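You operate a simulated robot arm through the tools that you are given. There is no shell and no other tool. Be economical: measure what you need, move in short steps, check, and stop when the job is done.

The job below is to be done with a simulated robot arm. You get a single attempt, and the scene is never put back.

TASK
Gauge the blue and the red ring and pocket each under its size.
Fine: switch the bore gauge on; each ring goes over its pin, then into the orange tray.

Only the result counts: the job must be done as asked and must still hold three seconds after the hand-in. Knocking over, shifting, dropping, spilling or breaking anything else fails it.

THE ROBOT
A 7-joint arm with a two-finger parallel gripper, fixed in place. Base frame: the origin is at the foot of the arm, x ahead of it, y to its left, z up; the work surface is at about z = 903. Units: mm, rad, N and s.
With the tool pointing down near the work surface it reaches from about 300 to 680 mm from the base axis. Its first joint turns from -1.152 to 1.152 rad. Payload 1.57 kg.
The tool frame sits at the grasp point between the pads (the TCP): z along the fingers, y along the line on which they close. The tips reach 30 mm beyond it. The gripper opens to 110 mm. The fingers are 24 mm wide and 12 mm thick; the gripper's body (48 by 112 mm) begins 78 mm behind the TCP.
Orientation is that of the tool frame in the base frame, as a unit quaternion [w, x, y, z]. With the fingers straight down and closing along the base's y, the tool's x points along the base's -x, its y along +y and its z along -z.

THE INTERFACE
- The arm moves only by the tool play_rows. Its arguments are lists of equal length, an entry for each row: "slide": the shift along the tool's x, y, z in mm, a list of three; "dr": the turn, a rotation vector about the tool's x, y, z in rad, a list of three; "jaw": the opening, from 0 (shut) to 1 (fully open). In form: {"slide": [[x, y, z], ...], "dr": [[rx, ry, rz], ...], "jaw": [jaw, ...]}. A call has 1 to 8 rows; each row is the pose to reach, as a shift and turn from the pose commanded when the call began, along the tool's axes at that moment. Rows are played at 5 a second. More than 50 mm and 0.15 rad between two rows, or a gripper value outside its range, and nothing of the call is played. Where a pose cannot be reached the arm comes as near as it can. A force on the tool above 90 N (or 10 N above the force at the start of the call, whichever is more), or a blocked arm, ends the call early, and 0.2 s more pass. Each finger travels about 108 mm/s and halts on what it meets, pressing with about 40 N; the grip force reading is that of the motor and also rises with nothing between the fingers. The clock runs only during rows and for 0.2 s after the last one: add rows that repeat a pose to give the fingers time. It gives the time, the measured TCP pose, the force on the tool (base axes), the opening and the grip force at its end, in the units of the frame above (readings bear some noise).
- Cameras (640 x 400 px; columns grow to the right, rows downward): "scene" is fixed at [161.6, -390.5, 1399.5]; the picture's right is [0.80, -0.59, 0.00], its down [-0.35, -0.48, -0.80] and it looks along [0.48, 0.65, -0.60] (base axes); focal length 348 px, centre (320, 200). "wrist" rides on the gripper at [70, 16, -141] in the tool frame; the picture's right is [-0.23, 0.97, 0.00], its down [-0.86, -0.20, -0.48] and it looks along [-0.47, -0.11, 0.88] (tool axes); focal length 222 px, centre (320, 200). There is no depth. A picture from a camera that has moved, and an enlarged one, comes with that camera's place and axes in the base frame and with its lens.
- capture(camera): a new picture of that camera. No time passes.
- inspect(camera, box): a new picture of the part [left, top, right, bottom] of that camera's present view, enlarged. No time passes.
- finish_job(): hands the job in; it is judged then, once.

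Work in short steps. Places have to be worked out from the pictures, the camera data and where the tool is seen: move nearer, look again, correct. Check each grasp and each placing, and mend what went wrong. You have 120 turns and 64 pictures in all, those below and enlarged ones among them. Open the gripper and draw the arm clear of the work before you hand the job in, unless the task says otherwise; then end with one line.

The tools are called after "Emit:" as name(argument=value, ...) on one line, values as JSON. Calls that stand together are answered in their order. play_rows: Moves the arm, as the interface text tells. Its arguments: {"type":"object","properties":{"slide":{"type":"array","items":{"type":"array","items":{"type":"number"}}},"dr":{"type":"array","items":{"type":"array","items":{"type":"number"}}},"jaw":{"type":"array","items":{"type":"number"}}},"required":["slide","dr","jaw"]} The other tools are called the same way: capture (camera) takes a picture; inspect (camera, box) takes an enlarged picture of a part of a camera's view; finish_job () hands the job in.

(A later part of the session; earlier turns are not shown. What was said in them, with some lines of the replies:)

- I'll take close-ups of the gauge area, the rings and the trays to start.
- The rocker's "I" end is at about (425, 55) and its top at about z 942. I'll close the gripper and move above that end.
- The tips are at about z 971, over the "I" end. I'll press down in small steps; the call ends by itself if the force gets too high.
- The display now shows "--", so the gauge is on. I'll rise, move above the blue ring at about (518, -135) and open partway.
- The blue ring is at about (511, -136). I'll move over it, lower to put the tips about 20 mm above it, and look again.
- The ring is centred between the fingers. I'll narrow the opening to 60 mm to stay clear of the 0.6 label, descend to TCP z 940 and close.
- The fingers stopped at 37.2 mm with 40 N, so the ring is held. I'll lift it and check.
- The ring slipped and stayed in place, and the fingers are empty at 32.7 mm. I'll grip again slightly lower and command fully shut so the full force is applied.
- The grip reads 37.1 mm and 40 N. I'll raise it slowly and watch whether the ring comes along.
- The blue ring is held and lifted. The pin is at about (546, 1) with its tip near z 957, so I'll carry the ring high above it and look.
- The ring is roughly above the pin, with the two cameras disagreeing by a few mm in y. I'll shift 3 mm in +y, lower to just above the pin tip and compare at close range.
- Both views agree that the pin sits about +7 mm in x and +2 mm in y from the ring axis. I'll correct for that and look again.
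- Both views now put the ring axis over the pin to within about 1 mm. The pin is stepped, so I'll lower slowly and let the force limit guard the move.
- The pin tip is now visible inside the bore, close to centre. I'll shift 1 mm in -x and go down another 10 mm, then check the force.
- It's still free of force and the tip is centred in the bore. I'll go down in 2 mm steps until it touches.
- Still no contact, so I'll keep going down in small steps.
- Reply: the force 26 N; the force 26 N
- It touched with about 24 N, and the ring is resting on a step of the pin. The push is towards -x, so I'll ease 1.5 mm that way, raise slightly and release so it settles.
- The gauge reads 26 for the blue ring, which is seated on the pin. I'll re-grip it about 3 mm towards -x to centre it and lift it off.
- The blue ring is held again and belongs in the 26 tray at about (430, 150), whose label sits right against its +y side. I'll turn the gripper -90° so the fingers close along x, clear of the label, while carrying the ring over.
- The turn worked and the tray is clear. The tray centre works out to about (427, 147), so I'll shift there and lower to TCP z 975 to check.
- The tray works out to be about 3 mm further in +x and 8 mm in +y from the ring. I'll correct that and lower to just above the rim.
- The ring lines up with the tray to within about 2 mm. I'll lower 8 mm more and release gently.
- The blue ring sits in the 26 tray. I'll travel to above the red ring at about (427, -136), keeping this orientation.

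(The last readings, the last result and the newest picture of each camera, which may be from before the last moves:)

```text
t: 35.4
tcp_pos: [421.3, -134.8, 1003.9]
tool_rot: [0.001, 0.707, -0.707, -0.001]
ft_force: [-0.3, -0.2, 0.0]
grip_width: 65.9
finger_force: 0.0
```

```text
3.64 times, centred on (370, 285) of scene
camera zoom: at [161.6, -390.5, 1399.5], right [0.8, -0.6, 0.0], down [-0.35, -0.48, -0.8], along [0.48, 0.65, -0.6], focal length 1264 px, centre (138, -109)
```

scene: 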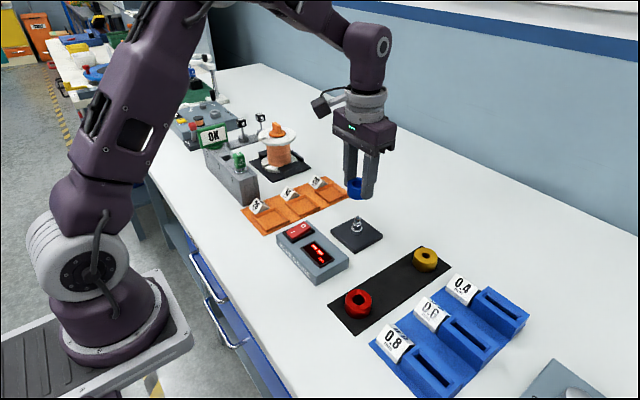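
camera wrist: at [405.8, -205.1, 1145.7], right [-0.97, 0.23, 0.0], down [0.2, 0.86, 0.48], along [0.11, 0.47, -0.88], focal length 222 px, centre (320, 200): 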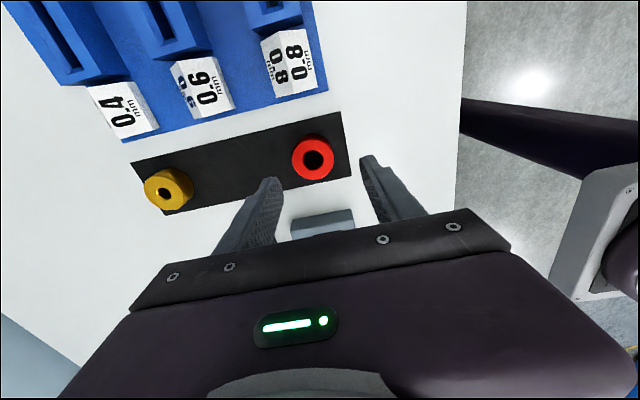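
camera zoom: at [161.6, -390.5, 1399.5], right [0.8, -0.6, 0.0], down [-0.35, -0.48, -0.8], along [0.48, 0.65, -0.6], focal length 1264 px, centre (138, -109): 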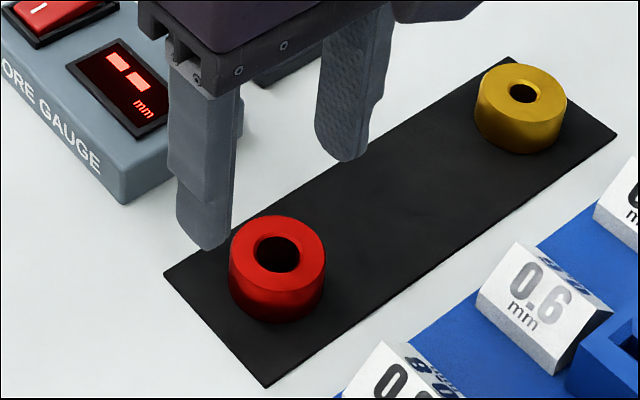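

The red ring is at about (427, -137.5), which is 5.5 mm in +x and 2.5 mm in -y from the tool. I'll correct that, lower to z ~937, and close fully.

Emit:
play_rows(slide=[[2.5, -5.5, 0], [2.5, -5.5, 25], [2.5, -5.5, 50], [2.5, -5.5, 67], [2.5, -5.5, 67]], dr=[[0, 0, 0], [0, 0, 0], [0, 0, 0], [0, 0, 0], [0, 0, 0]], jaw=[0.6, 0.6, 0.6, 0.6, 0.6])

Emit:
inspect(camera="scene", box=[310, 230, 430, 340])

```text
t: 36.6
tcp_pos: [430.8, -140.9, 936.8]
tool_rot: [0.0, 0.707, -0.707, 0.0]
ft_force: [0.5, 0.5, 0.2]
grip_width: 65.8
finger_force: 0.0
```

```text
3.64 times, centred on (370, 285) of scene
camera zoom: at [161.6, -390.5, 1399.5], right [0.8, -0.59, 0.0], down [-0.35, -0.48, -0.8], along [0.48, 0.65, -0.6], focal length 1264 px, centre (138, -109)
```

zoom: 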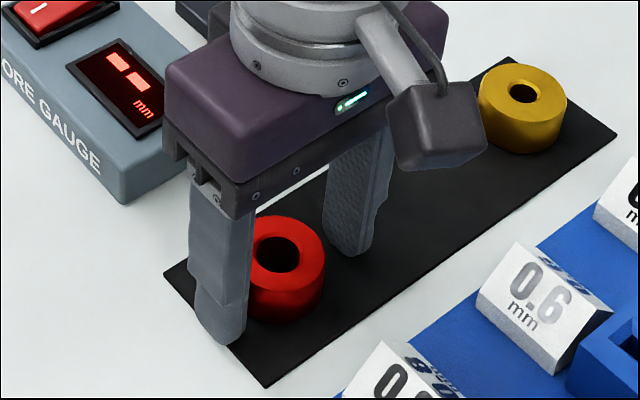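

The fingers straddle the ring but sit about 3 mm too far in +x. I'll recentre and close.

Emit:
play_rows(slide=[[-1, 3.5, 0], [-1, 3.5, 0], [-1, 3.5, 0], [-1, 3.5, 0], [-1, 3.5, 0], [-1, 3.5, 0]], dr=[[0, 0, 0], [0, 0, 0], [0, 0, 0], [0, 0, 0], [0, 0, 0], [0, 0, 0]], jaw=[0.6, 0.6, 0.4, 0.1, 0, 0])

Emit:
play_rows(slide=[[0, 0, -5], [0, 0, -15], [0, 0, -35], [0, 0, -65], [0, 0, -103], [0, 0, -103]], dr=[[0, 0, 0], [0, 0, 0], [0, 0, 0], [0, 0, 0], [0, 0, 0], [0, 0, 0]], jaw=[0, 0, 0, 0, 0, 0])

Emit:
capture(camera="wrist")

```text
t: 38.0
tcp_pos: [427.9, -138.5, 938.6]
tool_rot: [0.0, 0.707, -0.707, 0.0]
ft_force: [2.5, 0.1, 3.2]
grip_width: 43.0
finger_force: 40.0
```

```text
t: 39.4
tcp_pos: [428.8, -138.8, 1041.6]
tool_rot: [0.0, 0.707, -0.707, 0.0]
ft_force: [0.4, 0.9, -1.8]
grip_width: 42.7
finger_force: 40.1
```

```text
20 pictures are left
camera wrist: at [412.1, -208.5, 1182.2], right [-0.97, 0.23, 0.0], down [0.2, 0.85, 0.48], along [0.11, 0.47, -0.88], focal length 222 px, centre (320, 200)
```

wrist: 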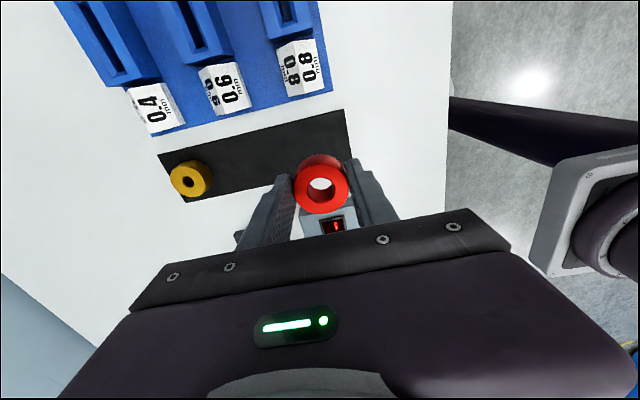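

The red ring is held at 43 mm. I'll carry it over the pin at about (547.5, 4.6), stop at TCP z ~1003 and check alignment.

Emit:
play_rows(slide=[[-28, -24, 0], [-57, -48, 0], [-86, -72, 0], [-115, -96, 0], [-142.5, -118.5, 0], [-142.5, -118.5, 20], [-142.5, -118.5, 38], [-142.5, -118.5, 38]], dr=[[0, 0, 0], [0, 0, 0], [0, 0, 0], [0, 0, 0], [0, 0, 0], [0, 0, 0], [0, 0, 0], [0, 0, 0]], jaw=[0, 0, 0, 0, 0, 0, 0, 0])

Emit:
inspect(camera="wrist", box=[260, 110, 380, 200])

Emit:
inspect(camera="scene", box=[330, 190, 390, 250])

```text
t: 41.2
tcp_pos: [547.7, 6.4, 1000.9]
tool_rot: [0.0, -0.707, 0.707, 0.0]
ft_force: [-0.4, 0.6, -1.4]
grip_width: 42.6
finger_force: 40.0
```

```text
4.44 times, centred on (320, 155) of wrist
camera zoom: at [530.8, -63.6, 1142.2], right [-0.97, 0.23, 0.0], down [0.2, 0.86, 0.48], along [0.11, 0.47, -0.88], focal length 987 px, centre (320, 400)
```

zoom: 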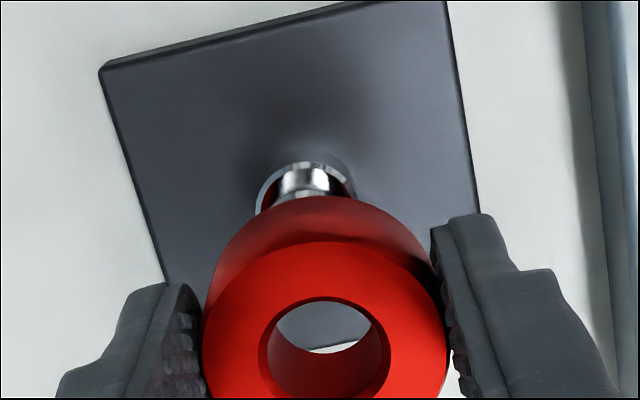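

```text
6.67 times, centred on (360, 220) of scene
camera zoom: at [161.6, -390.5, 1399.5], right [0.8, -0.59, 0.0], down [-0.35, -0.48, -0.8], along [0.48, 0.65, -0.6], focal length 2317 px, centre (53, 67)
```

zoom: 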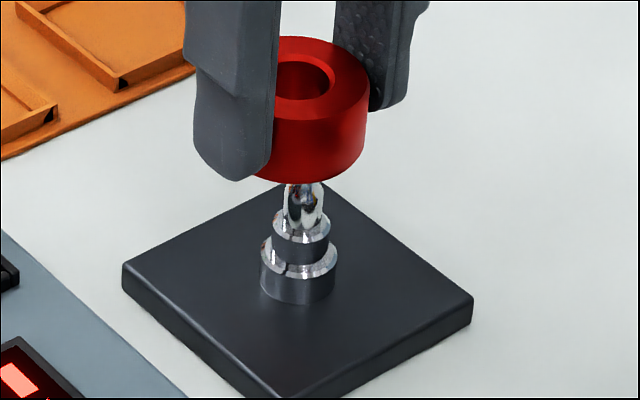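

Both views put the pin about +2.5 mm in x and -4.5 mm in y from the red ring's axis. I'll correct, lower 8 mm to tip level and look again.

Emit:
play_rows(slide=[[4.5, -2.5, 0], [4.5, -2.5, 4], [4.5, -2.5, 8], [4.5, -2.5, 8]], dr=[[0, 0, 0], [0, 0, 0], [0, 0, 0], [0, 0, 0]], jaw=[0, 0, 0, 0])

Emit:
inspect(camera="wrist", box=[260, 110, 380, 200])

Emit:
inspect(camera="scene", box=[330, 190, 390, 250])

```text
t: 42.2
tcp_pos: [550.5, -0.3, 992.5]
tool_rot: [0.0, -0.707, 0.708, 0.001]
ft_force: [-0.3, -0.6, -1.0]
grip_width: 42.6
finger_force: 40.2
```

```text
4.44 times, centred on (320, 155) of wrist
camera zoom: at [534.1, -70.0, 1134.6], right [-0.97, 0.23, 0.0], down [0.2, 0.86, 0.48], along [0.11, 0.47, -0.88], focal length 987 px, centre (320, 400)
```

zoom: 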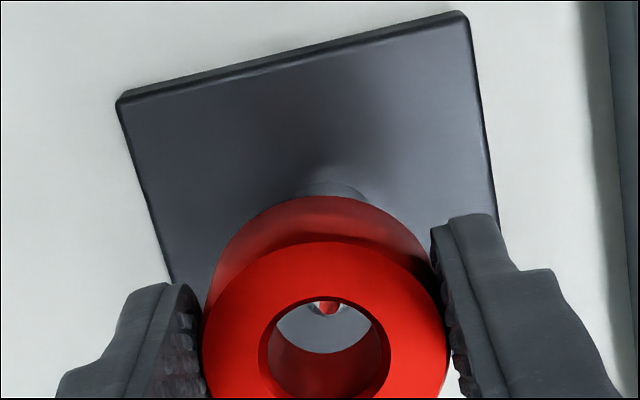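

```text
6.67 times, centred on (360, 220) of scene
camera zoom: at [161.6, -390.5, 1399.5], right [0.8, -0.59, 0.0], down [-0.35, -0.48, -0.8], along [0.48, 0.65, -0.6], focal length 2317 px, centre (53, 67)
```

zoom: 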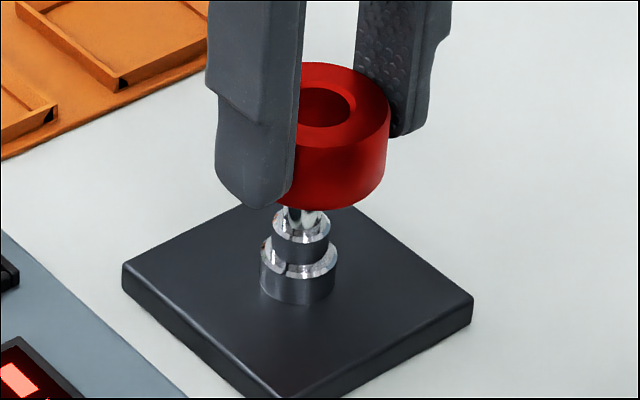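

The pin tip is visible in the bore. The remaining correction is about -0.7 mm in x and +2 mm in y, and then I'll lower 12 mm.

Emit:
play_rows(slide=[[-2, 0.7, 0], [-2, 0.7, 4], [-2, 0.7, 8], [-2, 0.7, 12], [-2, 0.7, 12]], dr=[[0, 0, 0], [0, 0, 0], [0, 0, 0], [0, 0, 0], [0, 0, 0]], jaw=[0, 0, 0, 0, 0])

Emit:
inspect(camera="wrist", box=[260, 110, 380, 200])

Emit:
inspect(camera="scene", box=[330, 190, 390, 250])

```text
t: 43.4
tcp_pos: [549.5, 2.5, 983.9]
tool_rot: [0.0, -0.707, 0.707, 0.0]
ft_force: [-0.2, -0.2, -0.2]
grip_width: 42.8
finger_force: 39.9
```

```text
4.44 times, centred on (320, 155) of wrist
camera zoom: at [533.0, -67.9, 1124.1], right [-0.97, 0.23, 0.0], down [0.2, 0.86, 0.48], along [0.11, 0.47, -0.88], focal length 987 px, centre (320, 400)
```

zoom: 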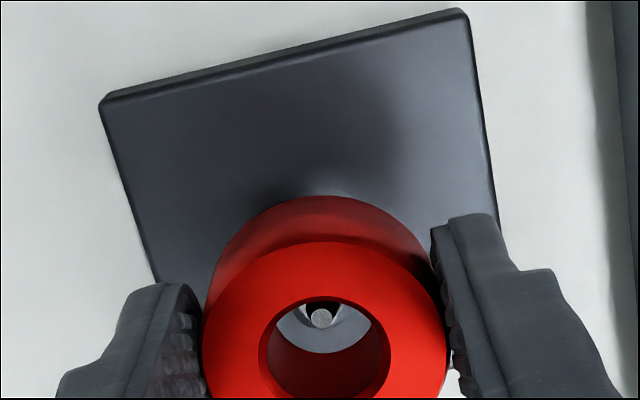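

```text
6.67 times, centred on (360, 220) of scene
camera zoom: at [161.6, -390.5, 1399.5], right [0.8, -0.59, 0.0], down [-0.35, -0.48, -0.8], along [0.48, 0.65, -0.6], focal length 2317 px, centre (53, 67)
```

zoom: 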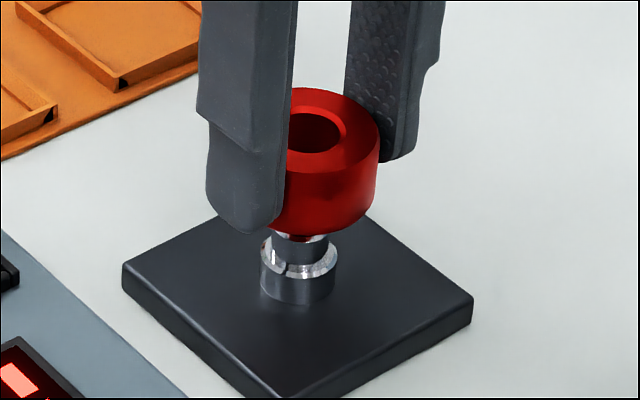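

The tip lines up with the bore in y and needs about +0.7 mm in x. I'll correct and lower in small steps, checking the force.

Emit:
play_rows(slide=[[0, -0.7, 0], [0, -0.7, 2], [0, -0.7, 4], [0, -0.7, 4]], dr=[[0, 0, 0], [0, 0, 0], [0, 0, 0], [0, 0, 0]], jaw=[0, 0, 0, 0])

Emit:
play_rows(slide=[[0, 0, 2], [0, 0, 4], [0, 0, 4]], dr=[[0, 0, 0], [0, 0, 0], [0, 0, 0]], jaw=[0, 0, 0])

```text
t: 44.4
tcp_pos: [550.1, 2.3, 978.2]
tool_rot: [0.0, -0.707, 0.707, 0.0]
ft_force: [-0.1, -1.0, -0.4]
grip_width: 42.9
finger_force: 40.4
```

```text
t: 45.2
tcp_pos: [550.5, 3.5, 974.8]
tool_rot: [0.0, -0.707, 0.707, 0.0]
ft_force: [0.0, -0.1, -0.8]
grip_width: 42.8
finger_force: 40.1
```

No contact yet, so I'll keep lowering.

Emit:
play_rows(slide=[[0, 0, 2], [0, 0, 3], [0, 0, 3]], dr=[[0, 0, 0], [0, 0, 0], [0, 0, 0]], jaw=[0, 0, 0])

Emit:
inspect(camera="scene", box=[330, 190, 390, 250])

Emit:
inspect(camera="wrist", box=[260, 110, 380, 200])

```text
t: 46.0
tcp_pos: [548.7, 2.6, 972.0]
tool_rot: [0.0, 0.707, -0.707, 0.0]
ft_force: [-0.3, -0.2, -0.9]
grip_width: 42.9
finger_force: 39.9
```

```text
6.67 times, centred on (360, 220) of scene
camera zoom: at [161.6, -390.5, 1399.5], right [0.8, -0.59, 0.0], down [-0.35, -0.48, -0.8], along [0.48, 0.65, -0.6], focal length 2317 px, centre (53, 67)
```

zoom: 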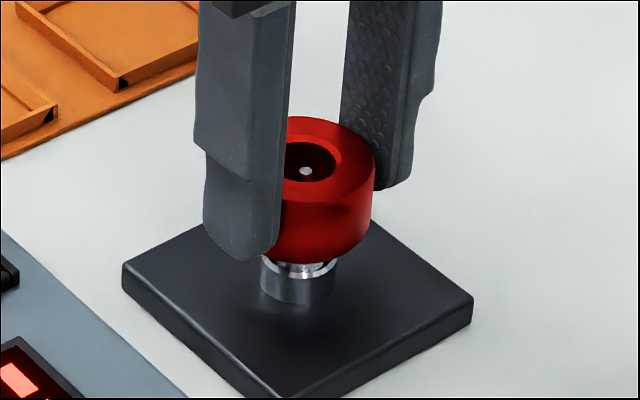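

```text
4.44 times, centred on (320, 155) of wrist
camera zoom: at [533.1, -67.1, 1112.5], right [-0.97, 0.23, 0.0], down [0.2, 0.86, 0.48], along [0.11, 0.47, -0.88], focal length 987 px, centre (320, 400)
```

zoom: 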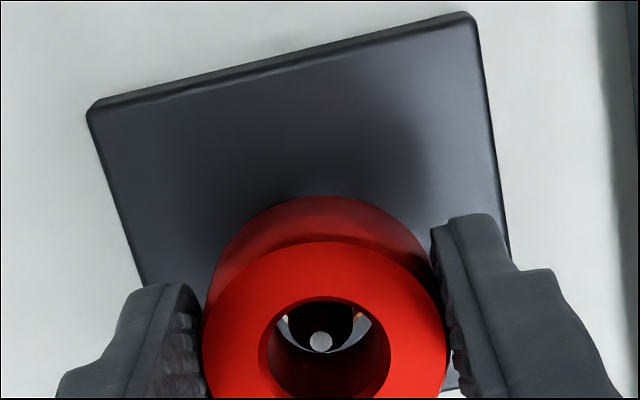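

The tip is still about 0.8 mm in +x of the bore axis. I'll nudge it and keep lowering to contact.

Emit:
play_rows(slide=[[0, -0.8, 0], [0, -0.8, 2], [0, -0.8, 4], [0, -0.8, 4]], dr=[[0, 0, 0], [0, 0, 0], [0, 0, 0], [0, 0, 0]], jaw=[0, 0, 0, 0])

Emit:
play_rows(slide=[[0, 0, 2], [0, 0, 3], [0, 0, 3]], dr=[[0, 0, 0], [0, 0, 0], [0, 0, 0]], jaw=[0, 0, 0])

```text
t: 47.0
tcp_pos: [550.7, 2.4, 966.7]
tool_rot: [-0.001, -0.707, 0.707, 0.001]
ft_force: [-4.3, -3.3, -0.6]
grip_width: 42.8
finger_force: 39.9
```

```text
t: 47.8
tcp_pos: [550.9, 2.6, 964.8]
tool_rot: [0.001, 0.707, -0.707, 0.0]
ft_force: [-3.9, -2.6, 0.0]
grip_width: 42.7
finger_force: 40.1
```

There's light side contact, so the ring is around the middle step. I'll ease the side load, go 1 mm lower, and release so it settles.

Emit:
play_rows(slide=[[0.4, 0.5, 0.5], [0.4, 0.5, 1], [0.4, 0.5, 1], [0.4, 0.5, 1], [0.4, 0.5, 1], [0.4, 0.5, 1], [0.4, 0.5, 1]], dr=[[0, 0, 0], [0, 0, 0], [0, 0, 0], [0, 0, 0], [0, 0, 0], [0, 0, 0], [0, 0, 0]], jaw=[0, 0, 0, 0.41, 0.46, 0.5, 0.5])

Emit:
inspect(camera="scene", box=[270, 190, 390, 265])

```text
t: 49.4
tcp_pos: [550.6, 1.9, 964.0]
tool_rot: [0.0, 0.707, -0.707, 0.0]
ft_force: [-0.6, -0.2, 0.3]
grip_width: 55.2
finger_force: 0.0
```

```text
5.33 times, centred on (330, 228) of scene
camera zoom: at [161.6, -390.5, 1399.5], right [0.8, -0.59, 0.0], down [-0.35, -0.48, -0.8], along [0.48, 0.65, -0.6], focal length 1854 px, centre (267, 53)
```

zoom: 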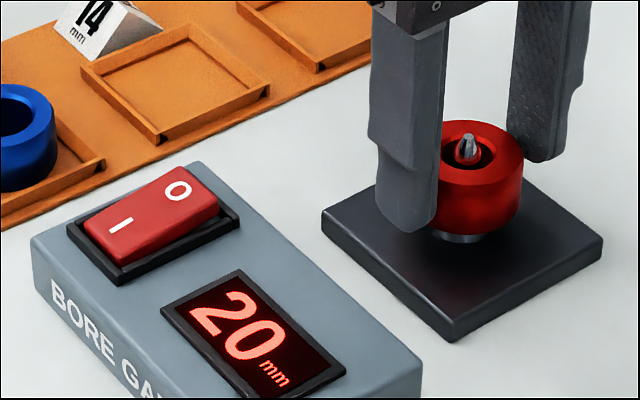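

The gauge reads 20 for the red ring. I'll re-grip it with a 2.5 mm +y recentre, lift it off, and check.

Emit:
play_rows(slide=[[-2.5, 0, 0], [-2.5, 0, 2], [-2.5, 0, 2], [-2.5, 0, 2], [-2.5, 0, 2], [-2.5, 0, 2]], dr=[[0, 0, 0], [0, 0, 0], [0, 0, 0], [0, 0, 0], [0, 0, 0], [0, 0, 0]], jaw=[0.5, 0.5, 0.3, 0, 0, 0])

Emit:
play_rows(slide=[[0, 0, -5], [0, 0, -15], [0, 0, -30], [0, 0, -55], [0, 0, -85], [0, 0, -85]], dr=[[0, 0, 0], [0, 0, 0], [0, 0, 0], [0, 0, 0], [0, 0, 0], [0, 0, 0]], jaw=[0, 0, 0, 0, 0, 0])

```text
t: 50.8
tcp_pos: [550.2, 4.7, 962.1]
tool_rot: [0.0, -0.706, 0.708, 0.0]
ft_force: [1.7, 0.7, 4.1]
grip_width: 42.8
finger_force: 40.1
```

```text
t: 52.2
tcp_pos: [548.6, 3.9, 1047.2]
tool_rot: [0.0, 0.707, -0.707, 0.0]
ft_force: [0.2, -0.1, -1.1]
grip_width: 42.8
finger_force: 40.0
```

The grip holds at 42.8 mm. I'll carry the ring over the 20 tray at about (594.5, 153), lower partway and check.

Emit:
play_rows(slide=[[-37, -11, 0], [-74, -22, 0], [-111, -33, 0], [-148.5, -44, 0], [-148.5, -44, 25], [-148.5, -44, 50], [-148.5, -44, 70], [-148.5, -44, 70]], dr=[[0, 0, 0], [0, 0, 0], [0, 0, 0], [0, 0, 0], [0, 0, 0], [0, 0, 0], [0, 0, 0], [0, 0, 0]], jaw=[0, 0, 0, 0, 0, 0, 0, 0])

Emit:
inspect(camera="wrist", box=[240, 70, 400, 210])

Emit:
inspect(camera="scene", box=[270, 130, 370, 210])

```text
t: 54.0
tcp_pos: [595.0, 153.2, 975.0]
tool_rot: [0.0, 0.707, -0.707, 0.0]
ft_force: [-0.9, -0.6, -0.9]
grip_width: 42.9
finger_force: 39.7
```

```text
2.86 times, centred on (320, 140) of wrist
camera zoom: at [578.0, 83.4, 1116.6], right [-0.97, 0.23, 0.0], down [0.2, 0.86, 0.48], along [0.11, 0.47, -0.88], focal length 635 px, centre (320, 371)
```

zoom: 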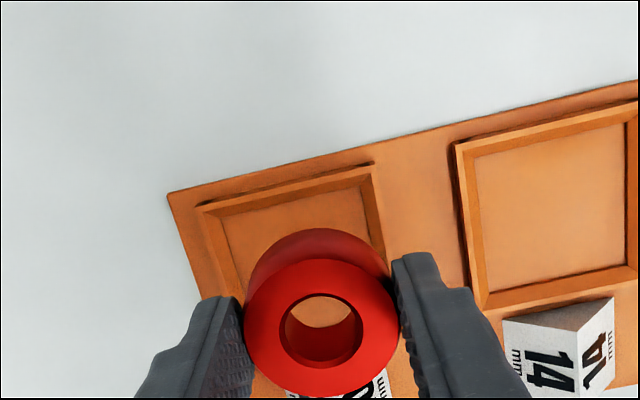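

```text
5.00 times, centred on (320, 170) of scene
camera zoom: at [161.6, -390.5, 1399.5], right [0.8, -0.59, 0.0], down [-0.35, -0.48, -0.8], along [0.48, 0.65, -0.6], focal length 1738 px, centre (320, 350)
```

zoom: 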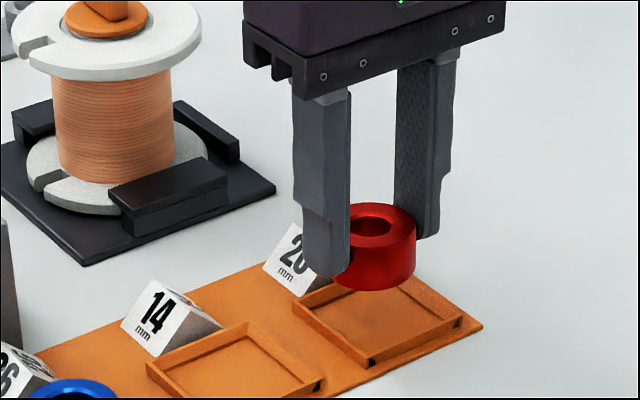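

The ring needs about +5 mm in x and +0.5 mm in y to centre on the 20 tray. I'll correct, lower to z ~944, release, and rise.

Emit:
play_rows(slide=[[-0.5, -5, 0], [-0.5, -5, 10], [-0.5, -5, 20], [-0.5, -5, 26], [-0.5, -5, 31], [-0.5, -5, 31]], dr=[[0, 0, 0], [0, 0, 0], [0, 0, 0], [0, 0, 0], [0, 0, 0], [0, 0, 0]], jaw=[0, 0, 0, 0, 0, 0])

Emit:
inspect(camera="scene", box=[270, 130, 370, 210])

```text
t: 55.4
tcp_pos: [600.3, 153.9, 945.3]
tool_rot: [0.001, 0.707, -0.707, 0.0]
ft_force: [-0.5, -0.6, -0.7]
grip_width: 42.9
finger_force: 40.6
```

```text
5.00 times, centred on (320, 170) of scene
camera zoom: at [161.6, -390.5, 1399.5], right [0.8, -0.59, 0.0], down [-0.35, -0.48, -0.8], along [0.48, 0.65, -0.6], focal length 1738 px, centre (320, 350)
```

zoom: 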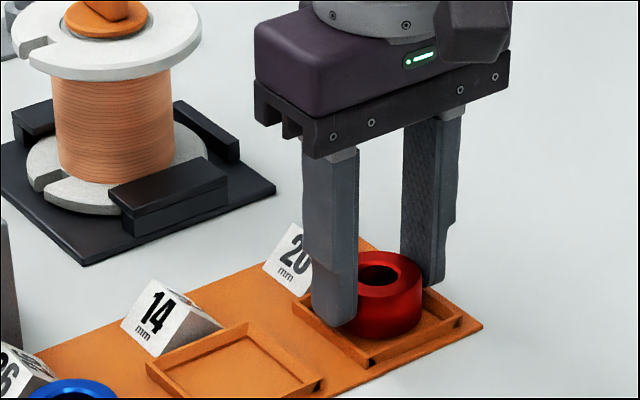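

The ring is over the tray, inside its walls. I'll release and rise clear.

Emit:
play_rows(slide=[[0, 0, 0], [0, 0, 0], [0, 0, 0], [0, 0, -20], [0, 0, -50], [0, 0, -90], [0, 0, -130], [0, 0, -130]], dr=[[0, 0, 0], [0, 0, 0], [0, 0, 0], [0, 0, 0], [0, 0, 0], [0, 0, 0], [0, 0, 0], [0, 0, 0]], jaw=[0.41, 0.46, 0.5, 0.5, 0.5, 0.5, 0.6, 0.6])

Emit:
inspect(camera="scene", box=[220, 130, 400, 270])

```text
t: 57.2
tcp_pos: [599.7, 154.8, 1072.3]
tool_rot: [0.0, -0.707, 0.707, 0.0]
ft_force: [0.5, -0.4, 0.1]
grip_width: 66.2
finger_force: 0.0
```

```text
2.86 times, centred on (310, 200) of scene
camera zoom: at [161.6, -390.5, 1399.5], right [0.8, -0.59, 0.0], down [-0.35, -0.48, -0.8], along [0.48, 0.65, -0.6], focal length 993 px, centre (349, 200)
```

zoom: 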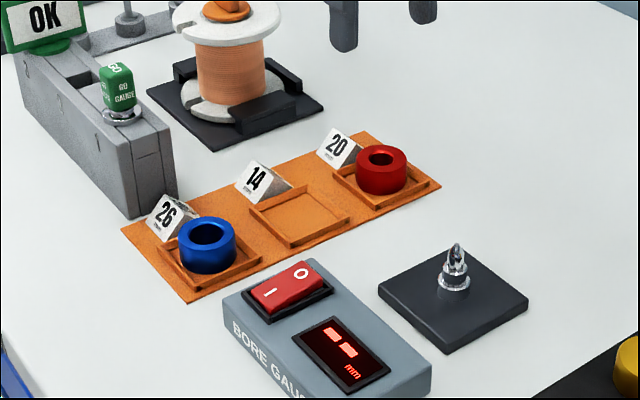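

Both rings look seated. I'll take one close-up of the red ring and one of the blue before handing in.

Emit:
inspect(camera="scene", box=[300, 160, 350, 205])

Emit:
inspect(camera="scene", box=[245, 190, 300, 240])

```text
8.89 times, centred on (325, 182) of scene
camera zoom: at [161.6, -390.5, 1399.5], right [0.8, -0.59, 0.0], down [-0.35, -0.48, -0.8], along [0.48, 0.65, -0.6], focal length 3089 px, centre (276, 356)
```

zoom: 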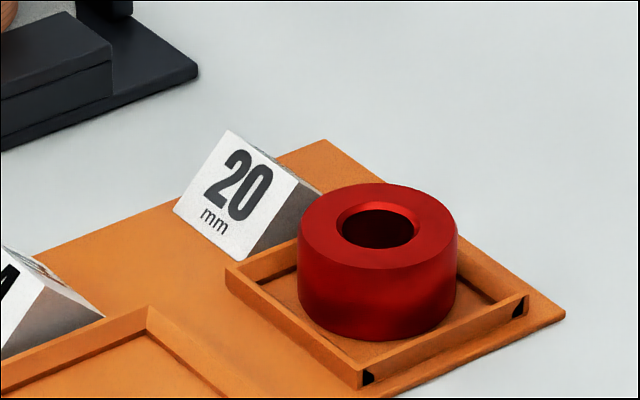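

```text
8.00 times, centred on (272, 215) of scene
camera zoom: at [161.6, -390.5, 1399.5], right [0.8, -0.59, 0.0], down [-0.35, -0.48, -0.8], along [0.48, 0.65, -0.6], focal length 2780 px, centre (700, 80)
```

zoom: 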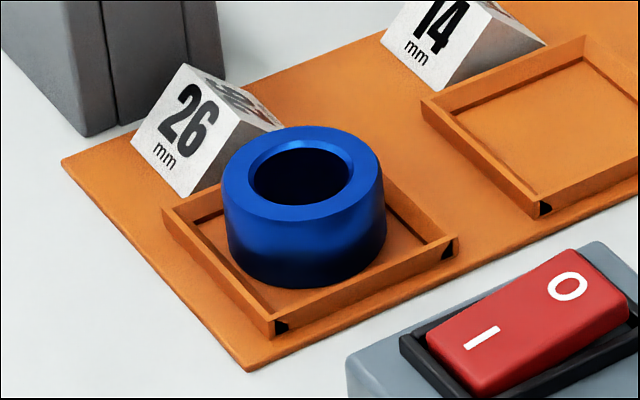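

Both rings lie flat in the right trays, the gripper is open and the arm is clear, so I'm handing in.

Emit:
finish_job()

```text
The job is handed in.
```

I switched the bore gauge on and gauged both rings on its pin: the blue ring read 26 mm and is in the 26 tray, and the red ring read 20 mm and is in the 20 tray.
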